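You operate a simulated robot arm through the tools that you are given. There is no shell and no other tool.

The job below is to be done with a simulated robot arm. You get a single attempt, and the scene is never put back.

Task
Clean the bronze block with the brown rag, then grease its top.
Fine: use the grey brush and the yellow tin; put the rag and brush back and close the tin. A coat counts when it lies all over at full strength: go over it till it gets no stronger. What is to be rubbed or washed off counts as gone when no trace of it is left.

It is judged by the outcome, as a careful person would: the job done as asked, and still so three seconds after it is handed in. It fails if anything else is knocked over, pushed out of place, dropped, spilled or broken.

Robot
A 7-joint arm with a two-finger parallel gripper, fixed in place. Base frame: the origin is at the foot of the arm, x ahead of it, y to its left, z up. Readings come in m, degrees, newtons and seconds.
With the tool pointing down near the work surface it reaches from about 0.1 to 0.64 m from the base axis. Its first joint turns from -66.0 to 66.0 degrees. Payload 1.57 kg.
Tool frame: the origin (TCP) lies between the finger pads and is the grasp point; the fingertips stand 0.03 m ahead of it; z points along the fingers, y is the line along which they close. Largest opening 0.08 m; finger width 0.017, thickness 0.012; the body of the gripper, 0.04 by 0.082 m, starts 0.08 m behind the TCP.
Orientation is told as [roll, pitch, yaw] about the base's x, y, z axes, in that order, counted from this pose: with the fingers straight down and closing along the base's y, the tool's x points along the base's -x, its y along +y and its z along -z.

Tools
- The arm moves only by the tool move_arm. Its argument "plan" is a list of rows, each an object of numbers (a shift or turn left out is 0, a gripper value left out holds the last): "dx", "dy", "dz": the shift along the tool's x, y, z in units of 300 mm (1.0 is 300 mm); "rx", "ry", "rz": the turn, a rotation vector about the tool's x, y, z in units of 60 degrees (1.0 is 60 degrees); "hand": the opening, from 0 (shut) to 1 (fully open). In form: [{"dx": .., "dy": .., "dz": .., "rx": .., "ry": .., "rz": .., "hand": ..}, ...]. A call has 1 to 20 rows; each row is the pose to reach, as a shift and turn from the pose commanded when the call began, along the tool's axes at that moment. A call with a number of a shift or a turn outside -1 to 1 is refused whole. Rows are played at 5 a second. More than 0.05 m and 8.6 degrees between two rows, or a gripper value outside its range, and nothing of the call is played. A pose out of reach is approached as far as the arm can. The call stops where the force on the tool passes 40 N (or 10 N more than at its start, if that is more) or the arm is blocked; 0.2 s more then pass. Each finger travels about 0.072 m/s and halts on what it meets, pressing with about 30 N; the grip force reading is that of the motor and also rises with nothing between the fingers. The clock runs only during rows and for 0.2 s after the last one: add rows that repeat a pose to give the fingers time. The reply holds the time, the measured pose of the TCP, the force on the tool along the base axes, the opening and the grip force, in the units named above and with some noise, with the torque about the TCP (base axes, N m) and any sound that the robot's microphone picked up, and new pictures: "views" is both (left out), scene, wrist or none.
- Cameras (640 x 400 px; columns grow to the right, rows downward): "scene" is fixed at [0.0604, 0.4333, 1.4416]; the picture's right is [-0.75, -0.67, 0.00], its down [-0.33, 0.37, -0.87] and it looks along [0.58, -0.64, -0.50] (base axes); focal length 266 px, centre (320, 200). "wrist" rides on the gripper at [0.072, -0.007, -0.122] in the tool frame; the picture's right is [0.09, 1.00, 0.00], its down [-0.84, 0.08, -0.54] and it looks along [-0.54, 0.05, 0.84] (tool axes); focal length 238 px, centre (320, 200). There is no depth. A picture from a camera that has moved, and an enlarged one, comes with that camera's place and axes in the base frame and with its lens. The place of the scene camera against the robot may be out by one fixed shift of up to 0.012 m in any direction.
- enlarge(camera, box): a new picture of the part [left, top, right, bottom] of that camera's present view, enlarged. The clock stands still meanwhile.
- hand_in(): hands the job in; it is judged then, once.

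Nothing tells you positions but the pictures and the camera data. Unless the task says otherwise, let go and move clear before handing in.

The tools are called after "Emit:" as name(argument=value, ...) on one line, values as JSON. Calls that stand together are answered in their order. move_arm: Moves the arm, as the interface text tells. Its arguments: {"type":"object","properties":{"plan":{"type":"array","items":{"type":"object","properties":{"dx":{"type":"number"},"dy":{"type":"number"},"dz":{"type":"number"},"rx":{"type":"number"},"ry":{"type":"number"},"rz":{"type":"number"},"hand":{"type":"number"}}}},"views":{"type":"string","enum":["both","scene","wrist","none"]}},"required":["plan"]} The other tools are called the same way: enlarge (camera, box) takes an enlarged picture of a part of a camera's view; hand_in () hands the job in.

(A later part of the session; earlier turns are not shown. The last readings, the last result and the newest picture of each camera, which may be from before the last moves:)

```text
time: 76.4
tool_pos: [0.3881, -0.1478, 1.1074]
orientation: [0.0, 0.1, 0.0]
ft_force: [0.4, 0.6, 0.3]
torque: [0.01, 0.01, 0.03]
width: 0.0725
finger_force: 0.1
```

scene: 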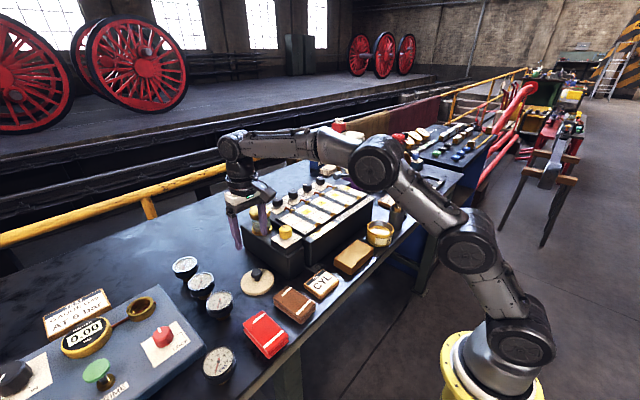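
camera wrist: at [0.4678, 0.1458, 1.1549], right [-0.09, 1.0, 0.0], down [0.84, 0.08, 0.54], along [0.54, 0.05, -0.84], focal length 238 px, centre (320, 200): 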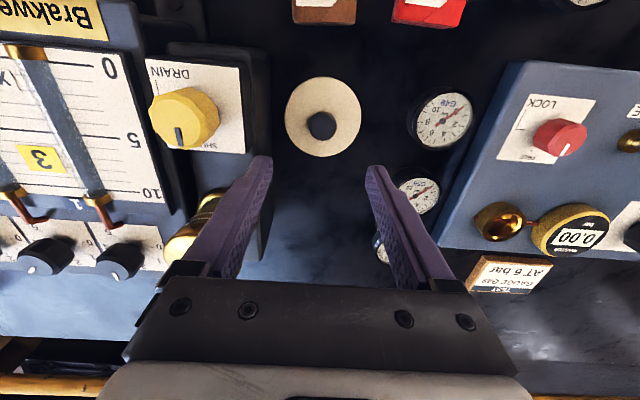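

Now above the block; I continue at this height until above the brush handle.

Emit:
move_arm(plan=[{"dy": -0.13, "hand": 0.9}, {"dy": -0.27}, {"dy": -0.4}, {"dy": -0.53}, {"dy": -0.655}, {"dy": -0.655}, {"dy": -0.655}], views="both")

Emit:
enlarge(camera="wrist", box=[200, 40, 440, 240])

Emit:
enlarge(camera="scene", box=[360, 160, 440, 240])

```text
time: 78.0
tool_pos: [0.3856, -0.3431, 1.1036]
orientation: [-0.1, 0.1, 0.0]
ft_force: [0.0, -0.9, 0.0]
torque: [0.04, 0.01, 0.01]
width: 0.0719
finger_force: 0.1
camera wrist: at [0.3123, -0.3495, 1.2262], right [-0.09, 1.0, 0.0], down [0.84, 0.08, 0.54], along [0.54, 0.05, -0.84], focal length 238 px, centre (320, 200)
```

scene: 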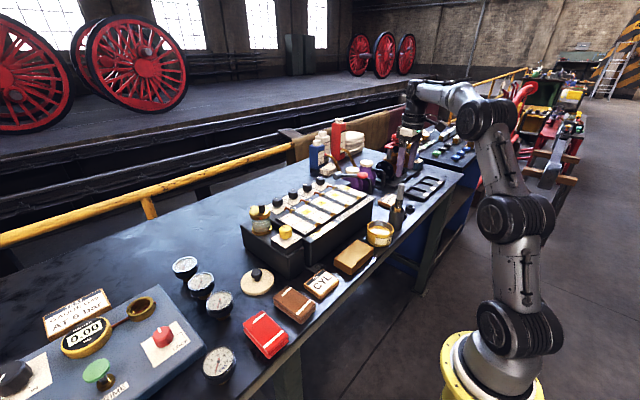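
wrist: 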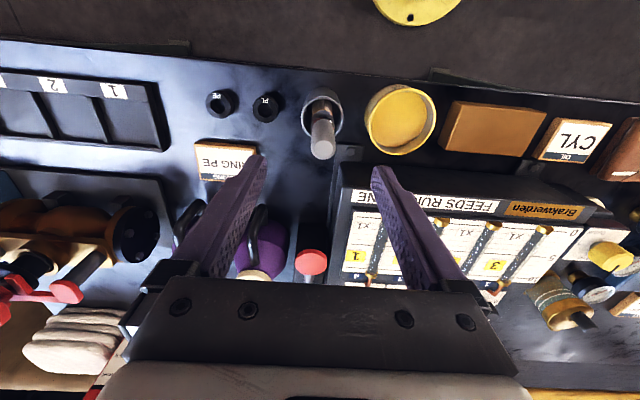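

```text
2.00 times, centred on (320, 140) of wrist
camera zoom: at [0.3123, -0.3495, 1.2262], right [-0.09, 1.0, 0.0], down [0.84, 0.08, 0.54], along [0.54, 0.05, -0.84], focal length 477 px, centre (320, 320)
```

zoom: 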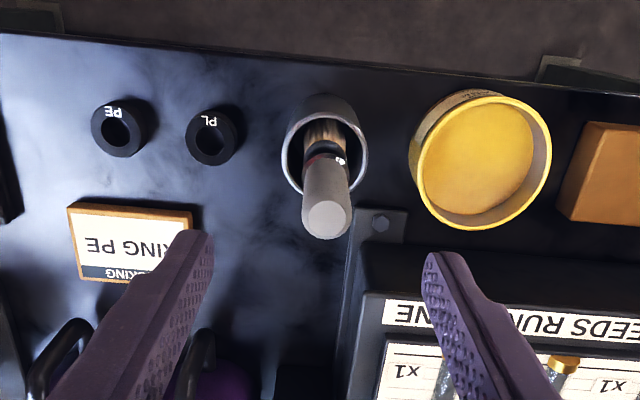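

```text
5.00 times, centred on (400, 200) of scene
camera zoom: at [0.0604, 0.4333, 1.4416], right [-0.75, -0.67, 0.0], down [-0.33, 0.37, -0.87], along [0.58, -0.64, -0.5], focal length 1329 px, centre (-80, 200)
```

zoom: 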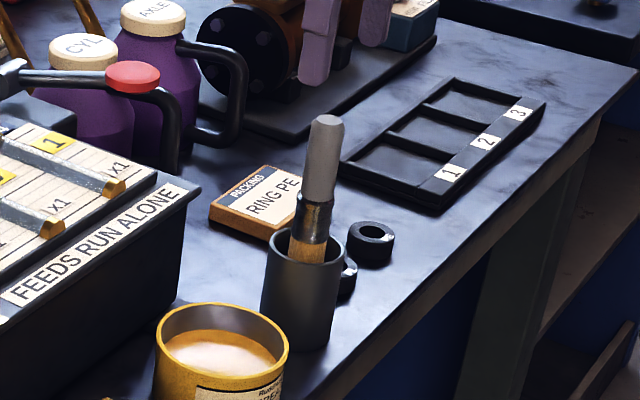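

The brush handle top is at about (0.385, -0.340, 1.034), nearly vertical, and about 2 cm thick. I shift 3 mm and lower around the handle.

Emit:
move_arm(plan=[{"dx": 0.004, "dy": 0.01, "hand": 0.9}, {"dx": 0.004, "dy": 0.01, "dz": 0.08}, {"dx": 0.004, "dy": 0.01, "dz": 0.16}, {"dx": 0.004, "dy": 0.01, "dz": 0.23}, {"dx": 0.004, "dy": 0.01, "dz": 0.28}, {"dx": 0.004, "dy": 0.01, "dz": 0.32}, {"dx": 0.004, "dy": 0.01, "dz": 0.32}], views="wrist")

Emit:
enlarge(camera="wrist", box=[200, 40, 440, 240])

Emit:
enlarge(camera="scene", box=[360, 160, 440, 240])

```text
time: 79.6
tool_pos: [0.3862, -0.3404, 1.0115]
orientation: [-0.1, -0.1, -0.1]
ft_force: [0.2, 0.3, 0.0]
torque: [0.02, -0.03, -0.01]
width: 0.072
finger_force: 0.0
camera wrist: at [0.3145, -0.3468, 1.1328], right [-0.09, 1.0, 0.0], down [0.84, 0.08, 0.54], along [0.54, 0.05, -0.84], focal length 238 px, centre (320, 200)
```

wrist: 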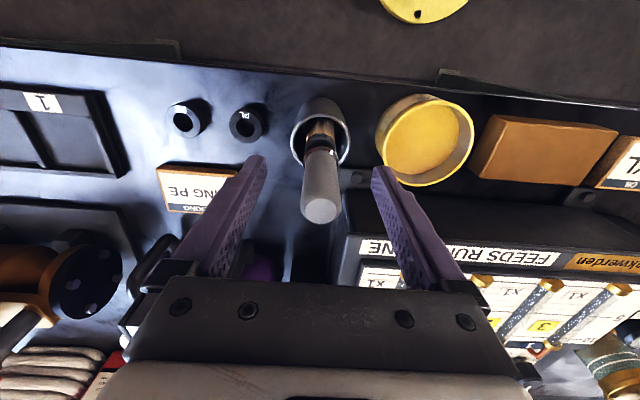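

```text
2.00 times, centred on (320, 140) of wrist
camera zoom: at [0.3145, -0.3468, 1.1328], right [-0.09, 1.0, 0.0], down [0.84, 0.08, 0.54], along [0.54, 0.05, -0.84], focal length 477 px, centre (320, 320)
```

zoom: 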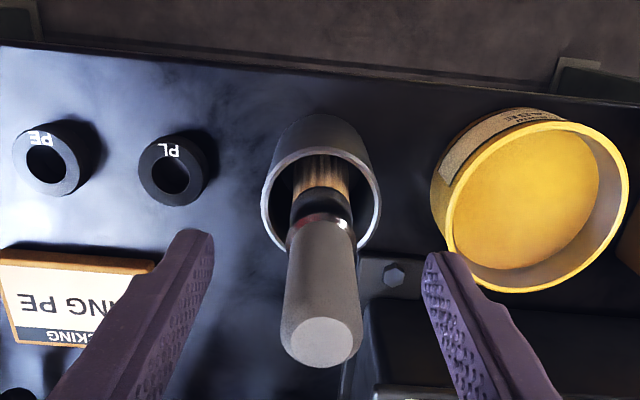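

```text
5.00 times, centred on (400, 200) of scene
camera zoom: at [0.0604, 0.4333, 1.4416], right [-0.75, -0.67, 0.0], down [-0.33, 0.37, -0.87], along [0.58, -0.64, -0.5], focal length 1329 px, centre (-80, 200)
```

zoom: 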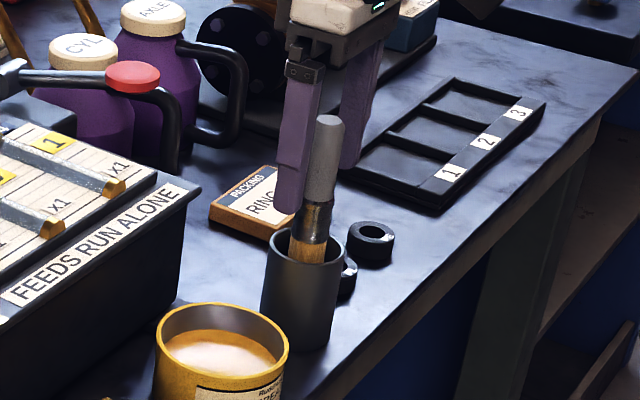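

The handle lies between the fingers, a few millimetres nearer the base than the pad centre. I shift back 5 mm, lower 4 mm and close on it.

Emit:
move_arm(plan=[{"dx": 0.01, "dz": 0.007, "hand": 0.9}, {"dx": 0.016, "dz": 0.013, "hand": 0.9}, {"dx": 0.016, "dz": 0.013, "hand": 0.9}, {"dx": 0.016, "dz": 0.013, "hand": 0.6}, {"dx": 0.016, "dz": 0.013, "hand": 0.4}, {"dx": 0.016, "dz": 0.013, "hand": 0.28}, {"dx": 0.016, "dz": 0.013, "hand": 0.15}, {"dx": 0.016, "dz": 0.013, "hand": 0.0}, {"dx": 0.016, "dz": 0.013, "hand": 0.0}], views="wrist")

Emit:
enlarge(camera="scene", box=[360, 160, 440, 240])

Emit:
enlarge(camera="wrist", box=[200, 40, 440, 240])

```text
time: 81.6
tool_pos: [0.3824, -0.3391, 1.0088]
orientation: [0.0, 0.0, -0.2]
ft_force: [0.0, 0.2, 0.3]
torque: [-0.16, 0.02, -0.01]
width: 0.0206
finger_force: 30.2
camera wrist: at [0.3092, -0.3462, 1.13], right [-0.09, 1.0, 0.0], down [0.84, 0.08, 0.54], along [0.54, 0.05, -0.84], focal length 238 px, centre (320, 200)
```

wrist: 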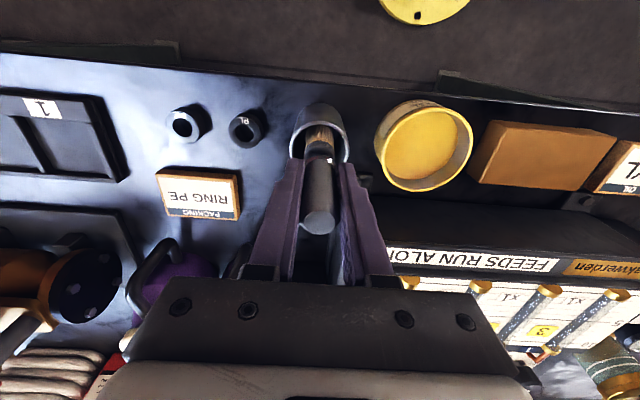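

```text
5.00 times, centred on (400, 200) of scene
camera zoom: at [0.0604, 0.4333, 1.4416], right [-0.75, -0.67, 0.0], down [-0.33, 0.37, -0.87], along [0.58, -0.64, -0.5], focal length 1329 px, centre (-80, 200)
```

zoom: 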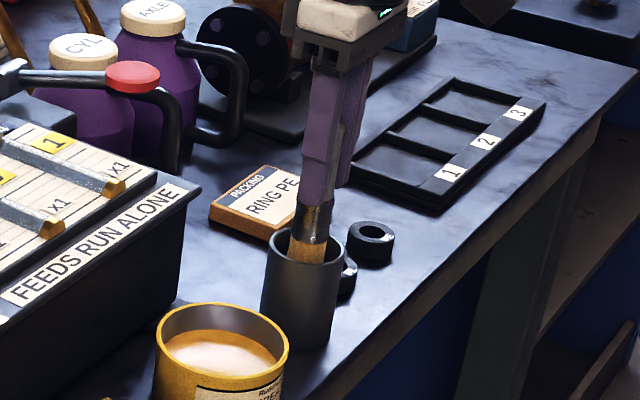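

```text
2.00 times, centred on (320, 140) of wrist
camera zoom: at [0.3092, -0.3462, 1.13], right [-0.09, 1.0, 0.0], down [0.84, 0.08, 0.54], along [0.54, 0.05, -0.84], focal length 477 px, centre (320, 320)
```

zoom: 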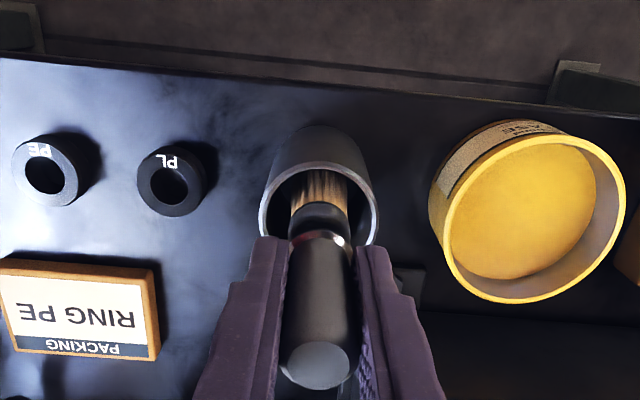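

The brush handle is gripped at 20.6 mm. I lift it straight up out of the cup, about 110 mm.

Emit:
move_arm(plan=[{"dz": -0.03, "hand": 0}, {"dz": -0.08}, {"dz": -0.15}, {"dz": -0.22}, {"dz": -0.29}, {"dz": -0.36}, {"dz": -0.36}], views="both")

Emit:
enlarge(camera="scene", box=[350, 140, 440, 240])

Emit:
enlarge(camera="wrist", box=[200, 40, 440, 240])

```text
time: 83.2
tool_pos: [0.3808, -0.339, 1.1163]
orientation: [-0.1, 0.0, -0.1]
ft_force: [-0.5, -0.3, -1.1]
torque: [-0.06, -0.01, 0.02]
width: 0.0208
finger_force: 30.2
camera wrist: at [0.3075, -0.3454, 1.2377], right [-0.09, 1.0, 0.0], down [0.84, 0.08, 0.54], along [0.54, 0.05, -0.84], focal length 238 px, centre (320, 200)
```

scene: 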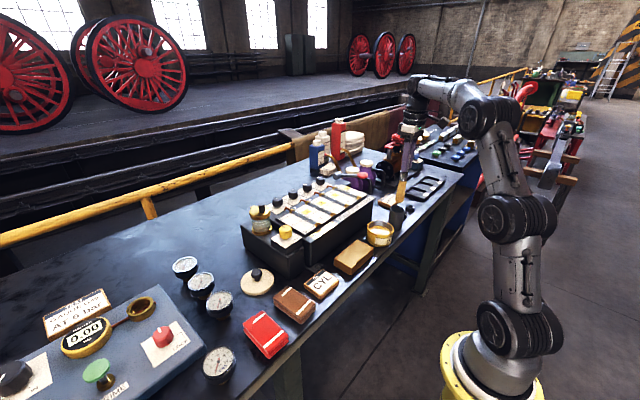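
wrist: 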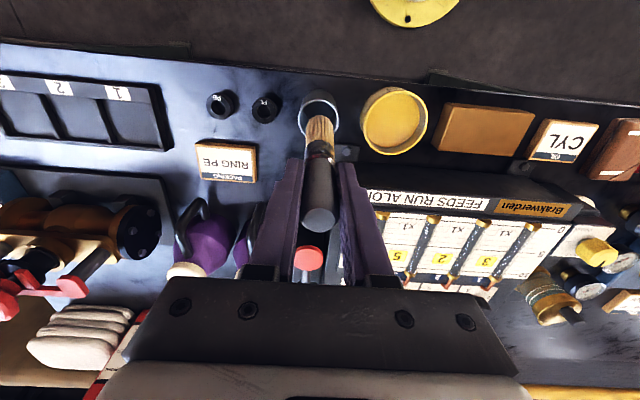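

```text
4.00 times, centred on (395, 190) of scene
camera zoom: at [0.0604, 0.4333, 1.4416], right [-0.75, -0.67, 0.0], down [-0.33, 0.37, -0.87], along [0.58, -0.64, -0.5], focal length 1063 px, centre (20, 240)
```

zoom: 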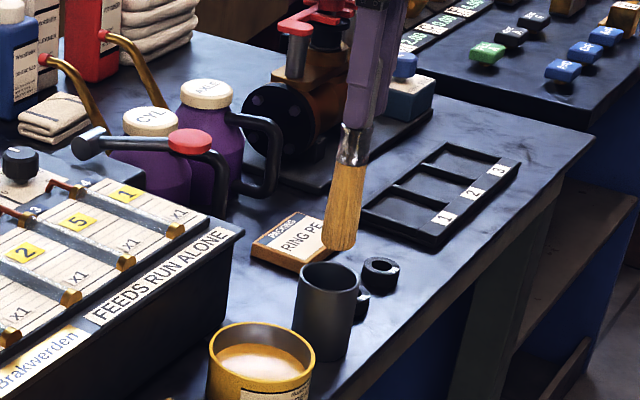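

```text
2.00 times, centred on (320, 140) of wrist
camera zoom: at [0.3075, -0.3454, 1.2377], right [-0.09, 1.0, 0.0], down [0.84, 0.08, 0.54], along [0.54, 0.05, -0.84], focal length 477 px, centre (320, 320)
```

zoom: 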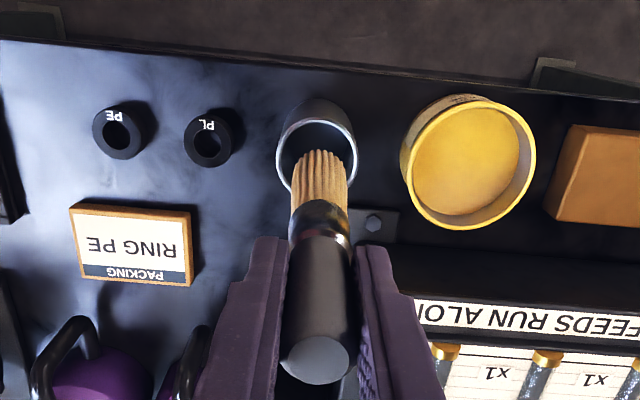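

The brush is out; its bristle tip hangs about 143 mm below the TCP and about 12 mm nearer the base. I move it above the middle of the open tin.

Emit:
move_arm(plan=[{"dx": -0.01, "dy": 0.09, "hand": 0}, {"dx": -0.025, "dy": 0.18}, {"dx": -0.04, "dy": 0.27}, {"dx": -0.053, "dy": 0.35}, {"dx": -0.053, "dy": 0.35}, {"dx": -0.053, "dy": 0.35}], views="both")

Emit:
enlarge(camera="scene", box=[340, 150, 430, 250])

Emit:
enlarge(camera="wrist", box=[200, 40, 440, 240])

```text
time: 84.6
tool_pos: [0.3971, -0.2336, 1.1173]
orientation: [0.0, 0.0, -0.1]
ft_force: [-0.8, -0.4, 0.1]
torque: [-0.03, -0.04, -0.03]
width: 0.0205
finger_force: 30.4
camera wrist: at [0.3246, -0.2408, 1.2392], right [-0.09, 1.0, 0.0], down [0.84, 0.08, 0.54], along [0.54, 0.05, -0.84], focal length 238 px, centre (320, 200)
```

scene: 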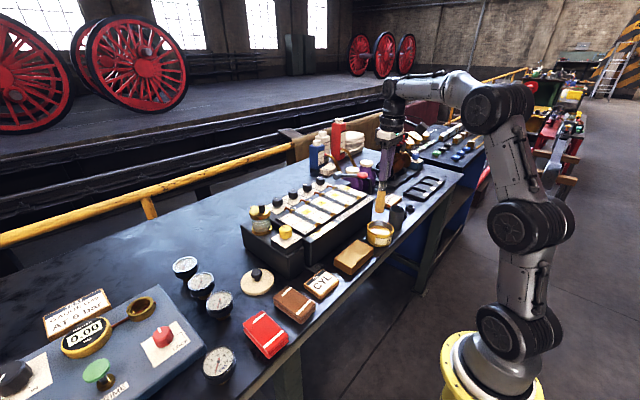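
wrist: 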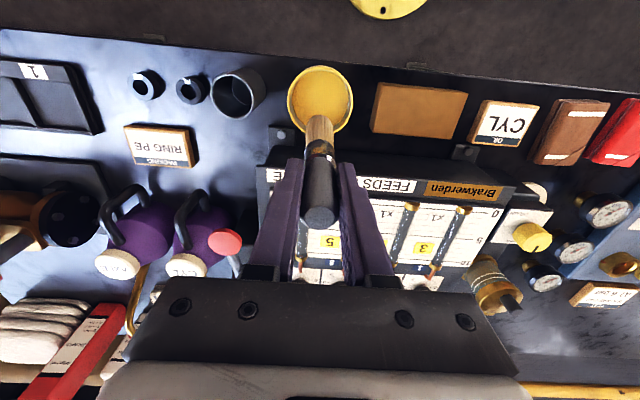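

```text
4.00 times, centred on (385, 200) of scene
camera zoom: at [0.0604, 0.4333, 1.4416], right [-0.75, -0.67, 0.0], down [-0.33, 0.37, -0.87], along [0.58, -0.64, -0.5], focal length 1063 px, centre (60, 200)
```

zoom: 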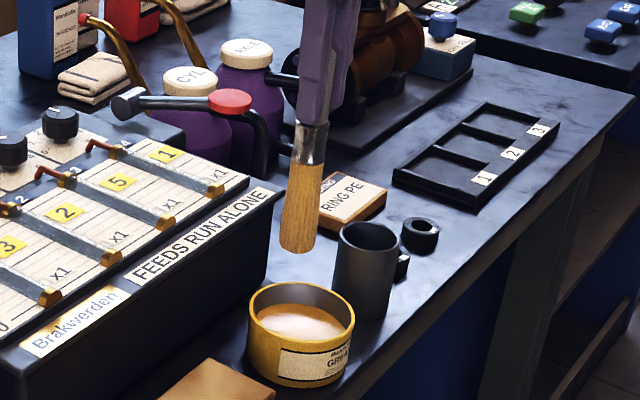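

```text
2.00 times, centred on (320, 140) of wrist
camera zoom: at [0.3246, -0.2408, 1.2392], right [-0.09, 1.0, 0.0], down [0.84, 0.08, 0.54], along [0.54, 0.05, -0.84], focal length 477 px, centre (320, 320)
```

zoom: 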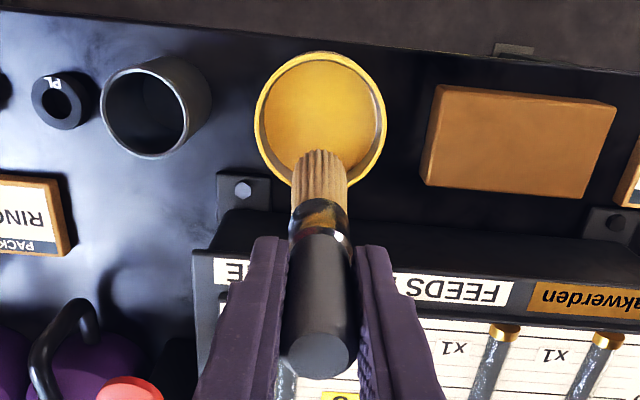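

The brush is in fact about vertical, with bristles about 3 cm wide, so I centre it over the tin at (0.383, -0.235) and start lowering into it.

Emit:
move_arm(plan=[{"dx": 0.025, "dy": -0.003, "hand": 0}, {"dx": 0.046, "dy": -0.005}, {"dx": 0.046, "dy": -0.005, "dz": 0.07}, {"dx": 0.046, "dy": -0.005, "dz": 0.14}, {"dx": 0.046, "dy": -0.005, "dz": 0.19}, {"dx": 0.046, "dy": -0.005, "dz": 0.23}, {"dx": 0.046, "dy": -0.005, "dz": 0.23}], views="wrist")

Emit:
enlarge(camera="scene", box=[350, 180, 420, 250])

Emit:
enlarge(camera="wrist", box=[200, 40, 440, 240])

```text
time: 86.2
tool_pos: [0.3836, -0.2372, 1.046]
orientation: [0.0, -0.1, -0.2]
ft_force: [-0.1, 0.0, -0.8]
torque: [0.03, -0.01, -0.02]
width: 0.0209
finger_force: 29.6
camera wrist: at [0.3111, -0.2431, 1.1673], right [-0.09, 1.0, 0.0], down [0.84, 0.08, 0.54], along [0.54, 0.05, -0.84], focal length 238 px, centre (320, 200)
```

wrist: 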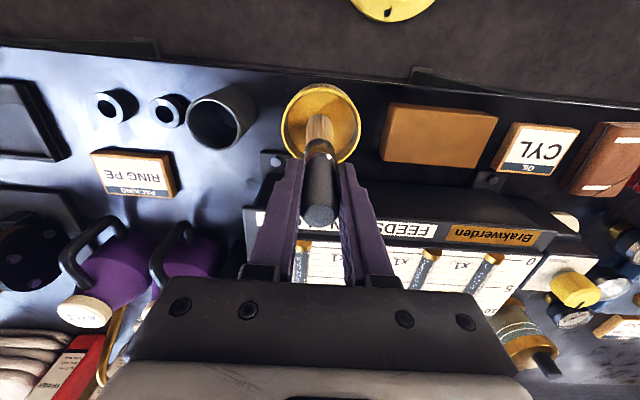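

```text
5.71 times, centred on (385, 215) of scene
camera zoom: at [0.0604, 0.4333, 1.4416], right [-0.75, -0.67, 0.0], down [-0.33, 0.37, -0.87], along [0.58, -0.64, -0.5], focal length 1519 px, centre (-51, 114)
```

zoom: 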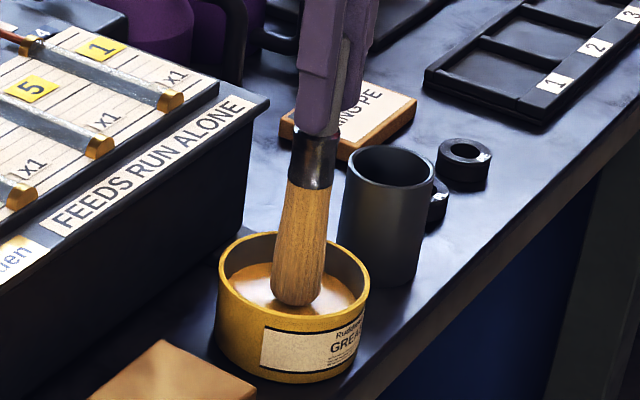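

```text
2.00 times, centred on (320, 140) of wrist
camera zoom: at [0.3111, -0.2431, 1.1673], right [-0.09, 1.0, 0.0], down [0.84, 0.08, 0.54], along [0.54, 0.05, -0.84], focal length 477 px, centre (320, 320)
```

zoom: 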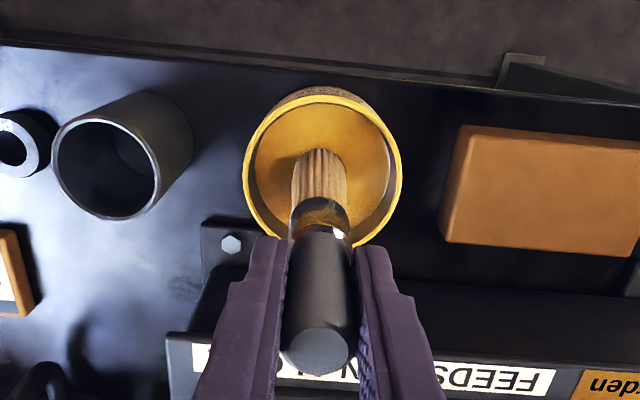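

The bristles are inside the tin, close to the grease. I lower another 12 mm gently.

Emit:
move_arm(plan=[{"dz": 0.01, "hand": 0}, {"dz": 0.02}, {"dz": 0.03}, {"dz": 0.04}, {"dz": 0.04}], views="none")

Emit:
enlarge(camera="scene", box=[350, 180, 420, 250])

Emit:
enlarge(camera="wrist", box=[260, 70, 380, 150])

```text
time: 87.4
tool_pos: [0.386, -0.2354, 1.0376]
orientation: [-0.3, -0.4, -0.2]
ft_force: [-0.6, 3.9, 24.5]
torque: [0.71, -0.03, 0.0]
width: 0.021
finger_force: 30.0
```

```text
5.71 times, centred on (385, 215) of scene
camera zoom: at [0.06, 0.4336, 1.4415], right [-0.75, -0.67, 0.0], down [-0.33, 0.37, -0.87], along [0.58, -0.65, -0.5], focal length 1519 px, centre (-51, 114)
```

zoom: 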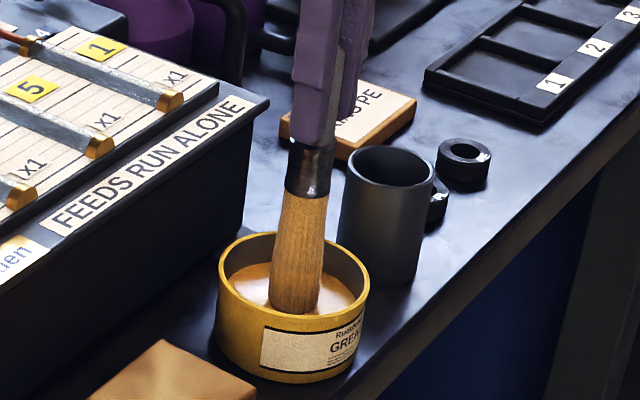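

```text
5.00 times, centred on (320, 110) of wrist
camera zoom: at [0.3117, -0.2424, 1.1595], right [-0.09, 1.0, 0.0], down [0.83, 0.08, 0.55], along [0.55, 0.05, -0.84], focal length 1192 px, centre (320, 650)
```

zoom: 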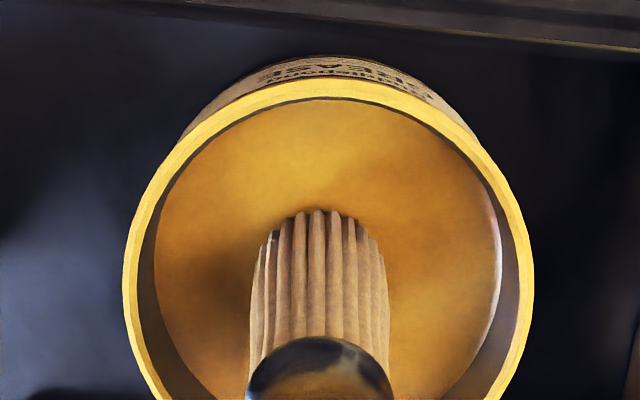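

The bristles press firmly (24 N) on the grease surface, which is around TCP z 1.039. I ease up to light pressure, swirl a little, then raise and look at the bristles.

Emit:
move_arm(plan=[{"dz": -0.007, "hand": 0}, {"dz": -0.008, "dx": 0.015}, {"dz": -0.008, "dx": 0.01, "dy": 0.02}, {"dz": -0.008, "dx": -0.015, "dy": 0.015}, {"dz": -0.008, "dx": -0.02, "dy": -0.015}, {"dz": -0.008, "dx": 0.0, "dy": -0.02}, {"dz": -0.008}, {"dz": -0.008}], views="none")

```text
time: 89.2
tool_pos: [0.382, -0.2355, 1.0371]
orientation: [0.1, 0.2, 0.0]
ft_force: [0.1, -0.4, -0.6]
torque: [-0.04, -0.01, -0.02]
width: 0.0206
finger_force: 30.1
```

Force is now zero. I raise the brush out of the tin to see whether the bristles took up grease.

Emit:
move_arm(plan=[{"dz": -0.05, "hand": 0}, {"dz": -0.12}, {"dz": -0.2}, {"dz": -0.26}, {"dz": -0.26}], views="wrist")

Emit:
enlarge(camera="scene", box=[340, 150, 430, 250])

Emit:
enlarge(camera="wrist", box=[240, 50, 400, 170])

```text
time: 90.4
tool_pos: [0.382, -0.2345, 1.1154]
orientation: [0.0, 0.1, -0.1]
ft_force: [0.7, -0.3, -0.6]
torque: [-0.06, -0.03, -0.04]
width: 0.0205
finger_force: 29.7
camera wrist: at [0.3103, -0.2411, 1.2372], right [-0.09, 1.0, 0.0], down [0.84, 0.08, 0.54], along [0.54, 0.05, -0.84], focal length 238 px, centre (320, 200)
```

wrist: 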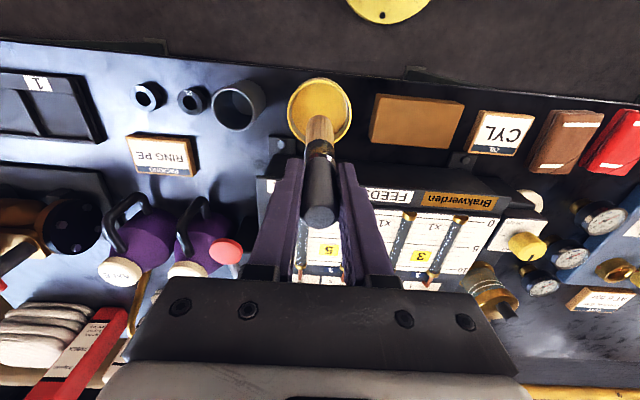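

```text
4.00 times, centred on (385, 200) of scene
camera zoom: at [0.0604, 0.4333, 1.4416], right [-0.75, -0.67, 0.0], down [-0.33, 0.37, -0.87], along [0.58, -0.64, -0.5], focal length 1063 px, centre (60, 200)
```

zoom: 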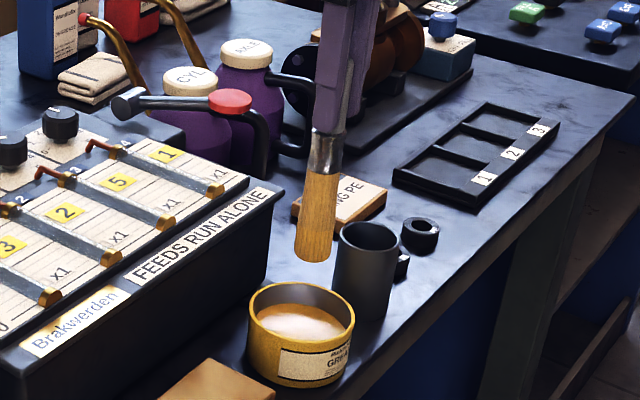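

```text
3.33 times, centred on (320, 110) of wrist
camera zoom: at [0.3103, -0.2411, 1.2372], right [-0.09, 1.0, 0.0], down [0.84, 0.08, 0.54], along [0.54, 0.05, -0.84], focal length 794 px, centre (320, 500)
```

zoom: 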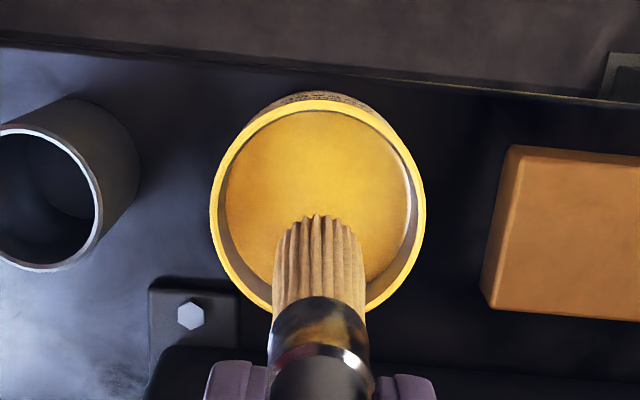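

I zoom in on the bristles to see whether they carry grease.

Emit:
enlarge(camera="scene", box=[370, 175, 410, 225])

Emit:
enlarge(camera="wrist", box=[290, 95, 350, 165])

```text
8.00 times, centred on (390, 200) of scene
camera zoom: at [0.0604, 0.4333, 1.4416], right [-0.75, -0.67, 0.0], down [-0.33, 0.37, -0.87], along [0.58, -0.64, -0.5], focal length 2126 px, centre (-240, 200)
```

zoom: 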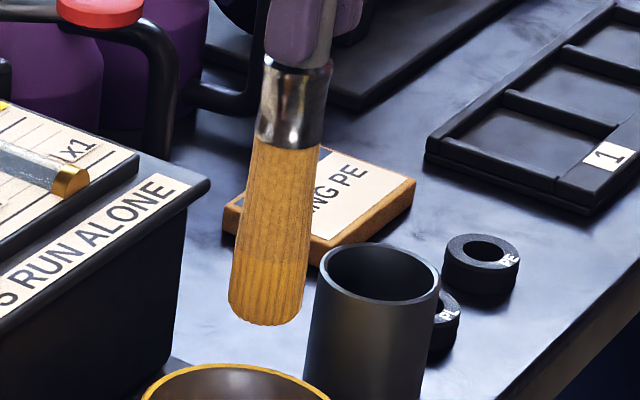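

```text
5.71 times, centred on (320, 130) of wrist
camera zoom: at [0.3103, -0.2411, 1.2372], right [-0.09, 1.0, 0.0], down [0.84, 0.08, 0.54], along [0.54, 0.05, -0.84], focal length 1362 px, centre (320, 600)
```

zoom: 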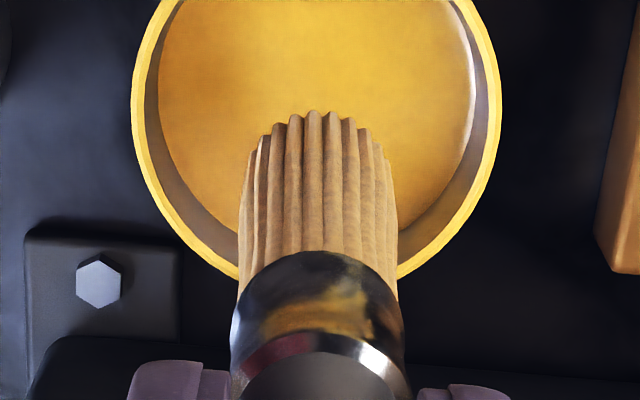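

The lower third of the bristles is now yellow with grease. I carry the brush over the block's near-right corner region and lower to just above its top.

Emit:
move_arm(plan=[{"dx": 0.01, "dy": 0.1, "hand": 0}, {"dx": 0.02, "dy": 0.2}, {"dx": 0.03, "dy": 0.32}, {"dx": 0.03, "dy": 0.32}, {"dx": 0.03, "dy": 0.32, "dz": 0.08}, {"dx": 0.03, "dy": 0.32, "dz": 0.15}, {"dx": 0.03, "dy": 0.32, "dz": 0.2}, {"dx": 0.03, "dy": 0.32, "dz": 0.23}, {"dx": 0.03, "dy": 0.32, "dz": 0.23}], views="wrist")

Emit:
enlarge(camera="scene", box=[330, 200, 400, 280])

Emit:
enlarge(camera="wrist", box=[240, 50, 440, 190])

```text
time: 92.4
tool_pos: [0.3764, -0.1381, 1.0462]
orientation: [0.1, -0.1, -0.1]
ft_force: [-0.4, -0.2, -1.1]
torque: [-0.03, 0.0, 0.01]
width: 0.0207
finger_force: 29.9
camera wrist: at [0.3032, -0.1451, 1.1684], right [-0.09, 1.0, 0.0], down [0.84, 0.08, 0.54], along [0.54, 0.05, -0.84], focal length 238 px, centre (320, 200)
```

wrist: 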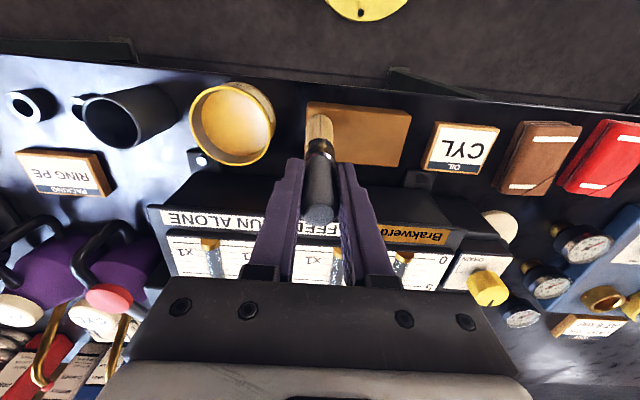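

```text
5.00 times, centred on (365, 240) of scene
camera zoom: at [0.0604, 0.4333, 1.4416], right [-0.75, -0.67, 0.0], down [-0.33, 0.37, -0.87], along [0.58, -0.64, -0.5], focal length 1329 px, centre (95, 0)
```

zoom: 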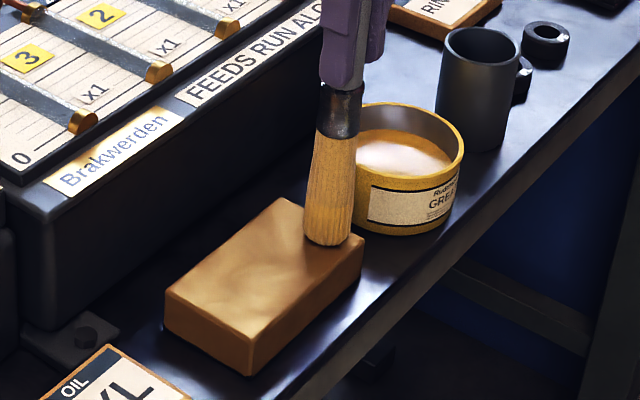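

```text
2.86 times, centred on (340, 120) of wrist
camera zoom: at [0.3032, -0.1451, 1.1684], right [-0.09, 1.0, 0.0], down [0.84, 0.08, 0.54], along [0.54, 0.05, -0.84], focal length 681 px, centre (263, 429)
```

zoom: 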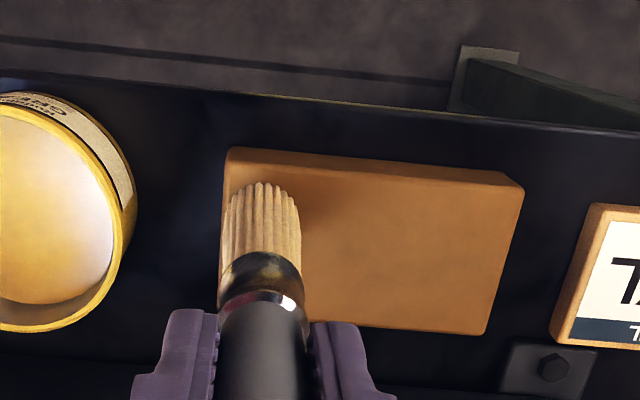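

The brush is over the block's right part, about 1 cm above the top. I shift 5 mm towards the near edge and lower gently to contact.

Emit:
move_arm(plan=[{"dx": 0.016, "dz": 0.01, "hand": 0}, {"dx": 0.016, "dz": 0.02}, {"dx": 0.016, "dz": 0.027}, {"dx": 0.016, "dz": 0.03}, {"dx": 0.016, "dz": 0.0333}, {"dx": 0.016, "dz": 0.0333}], views="none")

```text
time: 93.8
tool_pos: [0.3715, -0.138, 1.0356]
orientation: [-0.1, -0.2, -0.1]
ft_force: [2.2, 3.8, 21.7]
torque: [0.65, -0.35, -0.03]
width: 0.0209
finger_force: 29.8
```

Contact is rather firm (22 N), so I ease up about 1.3 mm.

Emit:
move_arm(plan=[{"dz": -0.0025, "hand": 0}, {"dz": -0.0043}, {"dz": -0.0043}], views="none")

```text
time: 94.6
tool_pos: [0.3698, -0.1401, 1.0359]
orientation: [-0.1, 0.0, -0.1]
ft_force: [3.2, 0.1, 9.3]
torque: [0.06, -0.58, 0.04]
width: 0.021
finger_force: 29.9
```

About 9 N: good for a stroke. I brush along the near edge towards +y and look at the result.

Emit:
move_arm(plan=[{"dy": 0.03, "hand": 0}, {"dy": 0.06}, {"dy": 0.09}, {"dy": 0.12}, {"dy": 0.15}, {"dy": 0.18}, {"dy": 0.21}, {"dy": 0.24}, {"dy": 0.27}, {"dy": 0.3}, {"dy": 0.3}], views="wrist")

Emit:
enlarge(camera="scene", box=[325, 220, 395, 280])

Emit:
enlarge(camera="wrist", box=[180, 50, 380, 190])

```text
time: 97.0
tool_pos: [0.3679, -0.0496, 1.0371]
orientation: [0.0, 0.0, -0.2]
ft_force: [0.1, 0.2, -0.5]
torque: [0.0, 0.02, -0.01]
width: 0.0212
finger_force: 29.9
camera wrist: at [0.2963, -0.0557, 1.1601], right [-0.09, 1.0, 0.0], down [0.84, 0.08, 0.54], along [0.54, 0.05, -0.84], focal length 238 px, centre (320, 200)
```

wrist: 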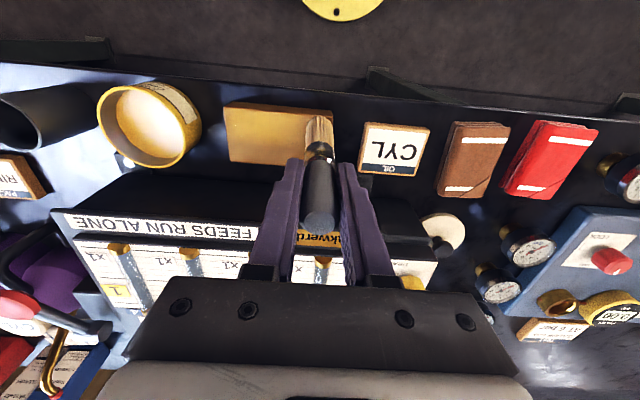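

```text
6.67 times, centred on (360, 250) of scene
camera zoom: at [0.0604, 0.4333, 1.4416], right [-0.75, -0.67, 0.0], down [-0.33, 0.37, -0.87], along [0.58, -0.64, -0.5], focal length 1772 px, centre (53, -133)
```

zoom: 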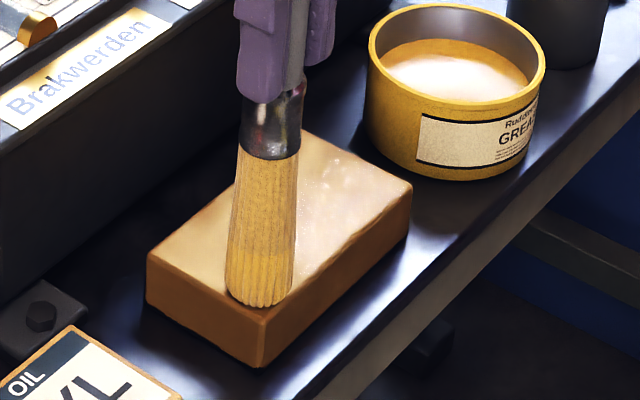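

```text
2.86 times, centred on (280, 120) of wrist
camera zoom: at [0.2963, -0.0557, 1.1601], right [-0.09, 1.0, 0.0], down [0.84, 0.08, 0.54], along [0.54, 0.05, -0.84], focal length 681 px, centre (434, 429)
```

zoom: 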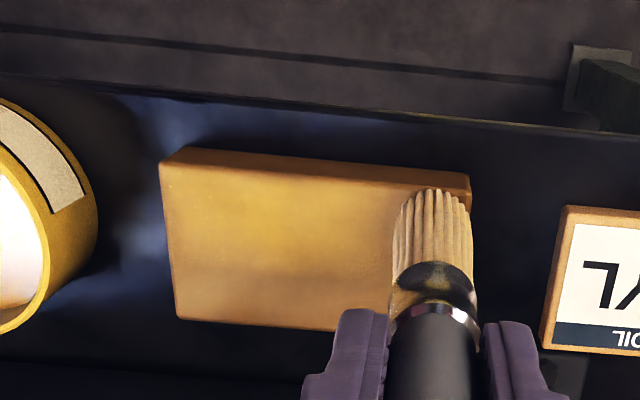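

A faint yellow coat shows along the near part of the block. I now brush the middle and the far rows in a serpentine, with slightly more contact.

Emit:
move_arm(plan=[{"dx": -0.035, "dz": 0.0025, "hand": 0}, {"dx": -0.067, "dz": 0.0025}, {"dx": -0.067, "dy": -0.038, "dz": 0.0025}, {"dx": -0.067, "dy": -0.076, "dz": 0.0025}, {"dx": -0.067, "dy": -0.114, "dz": 0.0025}, {"dx": -0.067, "dy": -0.152, "dz": 0.0025}, {"dx": -0.067, "dy": -0.19, "dz": 0.0025}, {"dx": -0.067, "dy": -0.228, "dz": 0.0025}, {"dx": -0.067, "dy": -0.266, "dz": 0.0025}, {"dx": -0.067, "dy": -0.303, "dz": 0.0025}, {"dx": -0.1, "dy": -0.303, "dz": 0.0025}, {"dx": -0.13, "dy": -0.303, "dz": 0.0025}, {"dx": -0.13, "dy": -0.266, "dz": 0.0025}, {"dx": -0.13, "dy": -0.228, "dz": 0.0025}, {"dx": -0.13, "dy": -0.19, "dz": 0.0025}, {"dx": -0.13, "dy": -0.152, "dz": 0.0025}, {"dx": -0.13, "dy": -0.114, "dz": 0.0025}, {"dx": -0.13, "dy": -0.076, "dz": 0.0025}, {"dx": -0.13, "dy": -0.038, "dz": 0.0025}, {"dx": -0.13, "dy": 0.0, "dz": 0.0025}], views="wrist")

Emit:
enlarge(camera="scene", box=[325, 220, 395, 280])

Emit:
enlarge(camera="wrist", box=[180, 50, 380, 190])

```text
time: 101.2
tool_pos: [0.4097, -0.0491, 1.0373]
orientation: [0.0, 0.1, 0.0]
ft_force: [-0.1, 0.4, -1.1]
torque: [0.01, -0.02, 0.01]
width: 0.021
finger_force: 29.8
camera wrist: at [0.3372, -0.0552, 1.1595], right [-0.09, 1.0, 0.0], down [0.84, 0.08, 0.54], along [0.54, 0.05, -0.84], focal length 238 px, centre (320, 200)
```

wrist: 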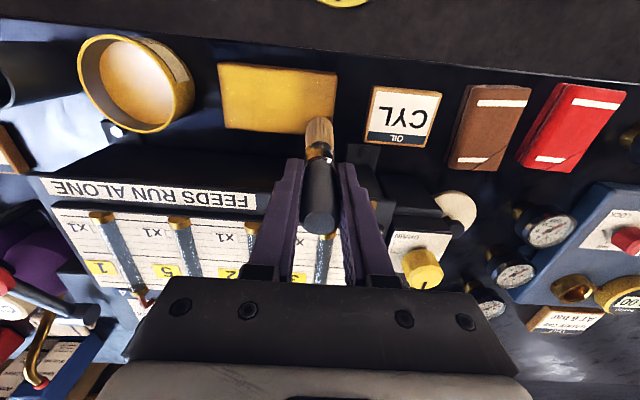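

```text
6.67 times, centred on (360, 250) of scene
camera zoom: at [0.0604, 0.4333, 1.4416], right [-0.75, -0.67, 0.0], down [-0.33, 0.37, -0.87], along [0.58, -0.64, -0.5], focal length 1772 px, centre (53, -133)
```

zoom: 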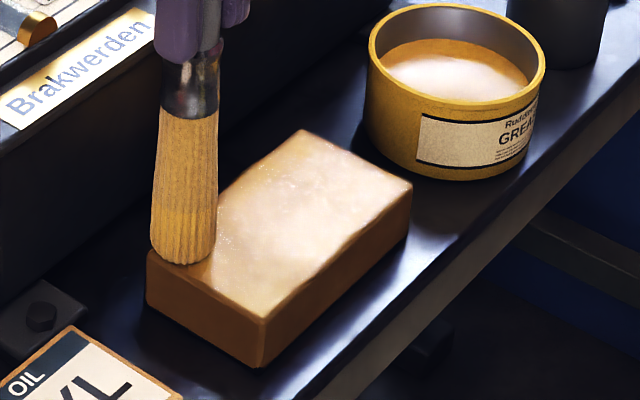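

```text
2.86 times, centred on (280, 120) of wrist
camera zoom: at [0.3372, -0.0552, 1.1595], right [-0.09, 1.0, 0.0], down [0.84, 0.08, 0.54], along [0.54, 0.05, -0.84], focal length 681 px, centre (434, 429)
```

zoom: 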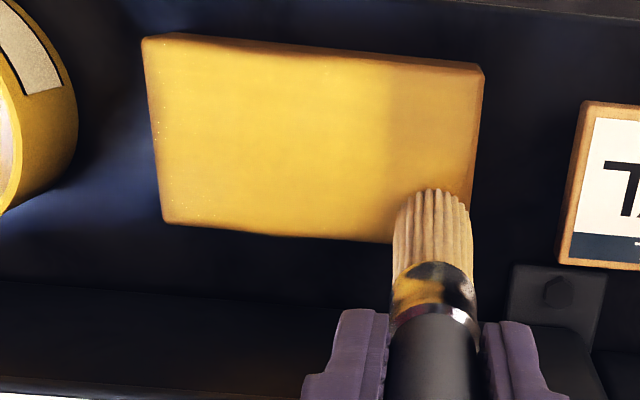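

The coat is building, weaker at the left (+y) end where contact was lost. I press down 1 mm here to check contact.

Emit:
move_arm(plan=[{"dz": 0.0033, "hand": 0}, {"dz": 0.0033}], views="none")

```text
time: 101.8
tool_pos: [0.4094, -0.0493, 1.0356]
orientation: [0.0, 0.0, -0.1]
ft_force: [-0.5, -0.3, 0.2]
torque: [0.02, -0.02, 0.02]
width: 0.0211
finger_force: 30.4
```

Emit:
move_arm(plan=[{"dz": 0.0033, "hand": 0}, {"dz": 0.0033}], views="none")

```text
time: 102.4
tool_pos: [0.4085, -0.0486, 1.036]
orientation: [-0.1, -0.2, -0.2]
ft_force: [-1.7, 0.7, 8.7]
torque: [0.02, 0.34, 0.01]
width: 0.0208
finger_force: 30.0
```

Contact of about 9 N now. I repeat the serpentine with wider reach to the edges, starting with the far row and then the middle.

Emit:
move_arm(plan=[{"dx": -0.02, "dy": 0.025, "hand": 0}, {"dx": -0.02, "dy": -0.014}, {"dx": -0.02, "dy": -0.053}, {"dx": -0.02, "dy": -0.092}, {"dx": -0.02, "dy": -0.131}, {"dx": -0.02, "dy": -0.17}, {"dx": -0.02, "dy": -0.209}, {"dx": -0.02, "dy": -0.248}, {"dx": -0.02, "dy": -0.287}, {"dx": -0.02, "dy": -0.327}, {"dx": 0.02, "dy": -0.327}, {"dx": 0.057, "dy": -0.327}, {"dx": 0.057, "dy": -0.287}, {"dx": 0.057, "dy": -0.247}, {"dx": 0.057, "dy": -0.207}, {"dx": 0.057, "dy": -0.167}, {"dx": 0.057, "dy": -0.127}, {"dx": 0.057, "dy": -0.087}, {"dx": 0.057, "dy": -0.047}, {"dx": 0.057, "dy": 0.0}], views="none")

Emit:
move_arm(plan=[{"dx": 0.0, "dy": 0.03, "hand": 0}, {"dx": 0.04, "dy": 0.03}, {"dx": 0.077, "dy": 0.03}, {"dx": 0.077, "dy": -0.01}, {"dx": 0.077, "dy": -0.05}, {"dx": 0.077, "dy": -0.09}, {"dx": 0.077, "dy": -0.13}, {"dx": 0.077, "dy": -0.17}, {"dx": 0.077, "dy": -0.21}, {"dx": 0.077, "dy": -0.25}, {"dx": 0.077, "dy": -0.29}, {"dx": 0.077, "dy": -0.325}, {"dx": 0.06, "dy": -0.325}, {"dx": 0.06, "dy": -0.325}], views="wrist")

Emit:
enlarge(camera="scene", box=[325, 220, 395, 280])

Emit:
enlarge(camera="wrist", box=[280, 50, 480, 190])

```text
time: 106.6
tool_pos: [0.3921, -0.0491, 1.0343]
orientation: [0.1, 0.0, -0.1]
ft_force: [0.1, 0.2, -0.9]
torque: [-0.01, 0.01, -0.01]
width: 0.0211
finger_force: 29.9
```

```text
time: 109.6
tool_pos: [0.3747, -0.1483, 1.0337]
orientation: [0.0, 0.0, -0.1]
ft_force: [0.2, 1.1, -1.0]
torque: [0.0, 0.02, -0.04]
width: 0.0211
finger_force: 29.9
camera wrist: at [0.3016, -0.1538, 1.1558], right [-0.09, 1.0, 0.0], down [0.84, 0.08, 0.54], along [0.54, 0.05, -0.84], focal length 238 px, centre (320, 200)
```

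wrist: 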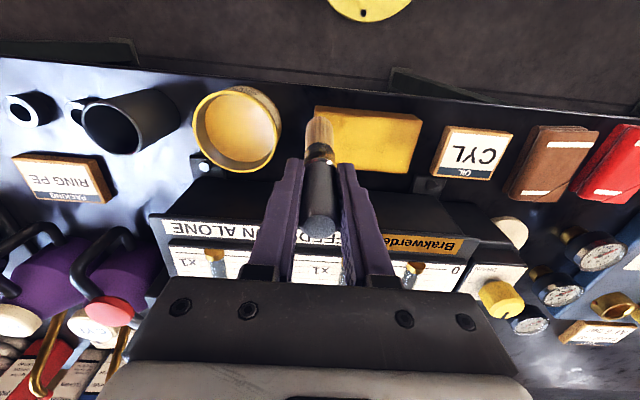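

```text
6.67 times, centred on (360, 250) of scene
camera zoom: at [0.0604, 0.4333, 1.4416], right [-0.75, -0.67, 0.0], down [-0.33, 0.37, -0.87], along [0.58, -0.64, -0.5], focal length 1772 px, centre (53, -133)
```

zoom: 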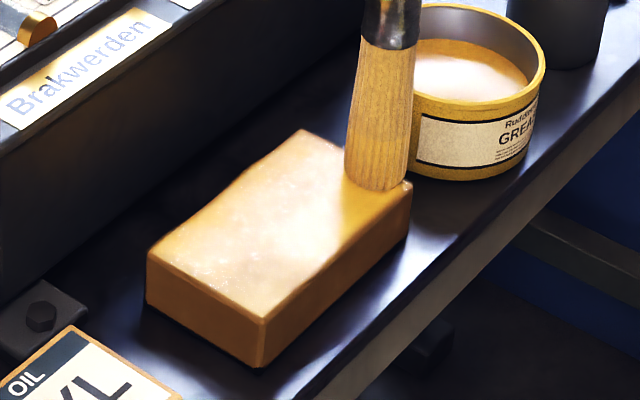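

```text
2.86 times, centred on (380, 120) of wrist
camera zoom: at [0.3016, -0.1538, 1.1558], right [-0.09, 1.0, 0.0], down [0.84, 0.08, 0.54], along [0.54, 0.05, -0.84], focal length 681 px, centre (149, 429)
```

zoom: 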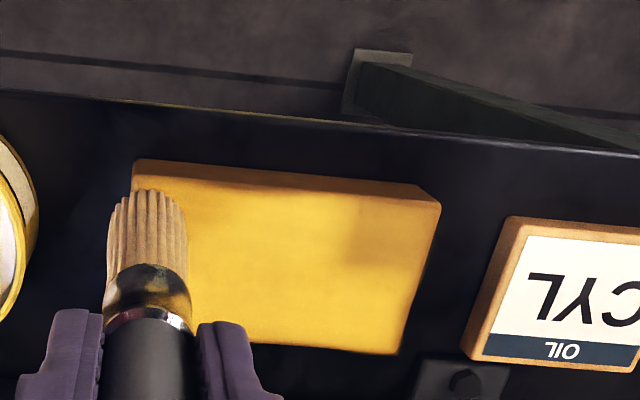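

The coat is stronger, with a weaker zone at the near left corner. The bristle tip looks spent, so I re-dip in the tin.

Emit:
move_arm(plan=[{"dz": -0.08, "hand": 0}, {"dz": -0.16}, {"dz": -0.16, "dx": -0.012, "dy": -0.1}, {"dz": -0.16, "dx": -0.024, "dy": -0.2}, {"dz": -0.16, "dx": -0.033, "dy": -0.298}, {"dz": -0.16, "dx": -0.033, "dy": -0.298}, {"dz": -0.1, "dx": -0.033, "dy": -0.298}, {"dz": -0.05, "dx": -0.033, "dy": -0.298}, {"dz": -0.015, "dx": -0.033, "dy": -0.298}, {"dz": 0.0, "dx": -0.033, "dy": -0.298}, {"dz": 0.003, "dx": -0.033, "dy": -0.298}, {"dz": 0.003, "dx": -0.033, "dy": -0.298}], views="none")

```text
time: 112.2
tool_pos: [0.3838, -0.237, 1.0328]
orientation: [0.1, 0.0, 0.0]
ft_force: [-0.4, 0.7, -1.1]
torque: [0.04, 0.01, -0.03]
width: 0.021
finger_force: 29.2
```

No contact yet, so the brush has slid up a little in the grip; I go down in 1 mm steps.

Emit:
move_arm(plan=[{"dz": 0.0033, "hand": 0}, {"dz": 0.0067}, {"dz": 0.01}, {"dz": 0.01}], views="none")

Emit:
enlarge(camera="scene", box=[350, 180, 420, 250])

```text
time: 113.2
tool_pos: [0.3834, -0.2367, 1.0309]
orientation: [0.1, 0.1, 0.0]
ft_force: [-0.1, -0.2, 0.8]
torque: [-0.05, 0.04, 0.01]
width: 0.021
finger_force: 30.4
```

```text
5.71 times, centred on (385, 215) of scene
camera zoom: at [0.0603, 0.4333, 1.4416], right [-0.75, -0.67, 0.0], down [-0.33, 0.37, -0.87], along [0.58, -0.64, -0.5], focal length 1519 px, centre (-51, 114)
```

zoom: 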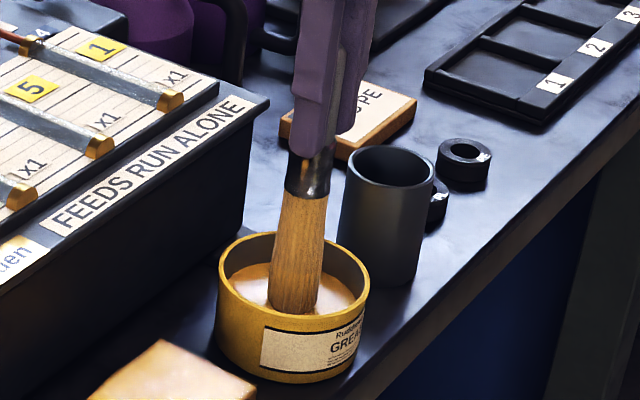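

Just touching. One more millimetre for firm contact, a small swirl, then lift out.

Emit:
move_arm(plan=[{"dz": 0.0033, "hand": 0}, {"dz": 0.005}, {"dz": 0.005}, {"dz": 0.005, "dx": 0.015}, {"dz": 0.005, "dx": 0.0, "dy": 0.015}, {"dz": 0.005, "dx": -0.015, "dy": 0.0}, {"dz": 0.005, "dx": 0.0, "dy": -0.015}, {"dz": 0.005}, {"dz": 0.005}], views="none")

```text
time: 115.2
tool_pos: [0.3832, -0.2378, 1.0288]
orientation: [-0.2, -0.4, 0.0]
ft_force: [4.0, -4.0, 19.8]
torque: [-0.39, -0.59, -0.03]
width: 0.0214
finger_force: 29.7
```

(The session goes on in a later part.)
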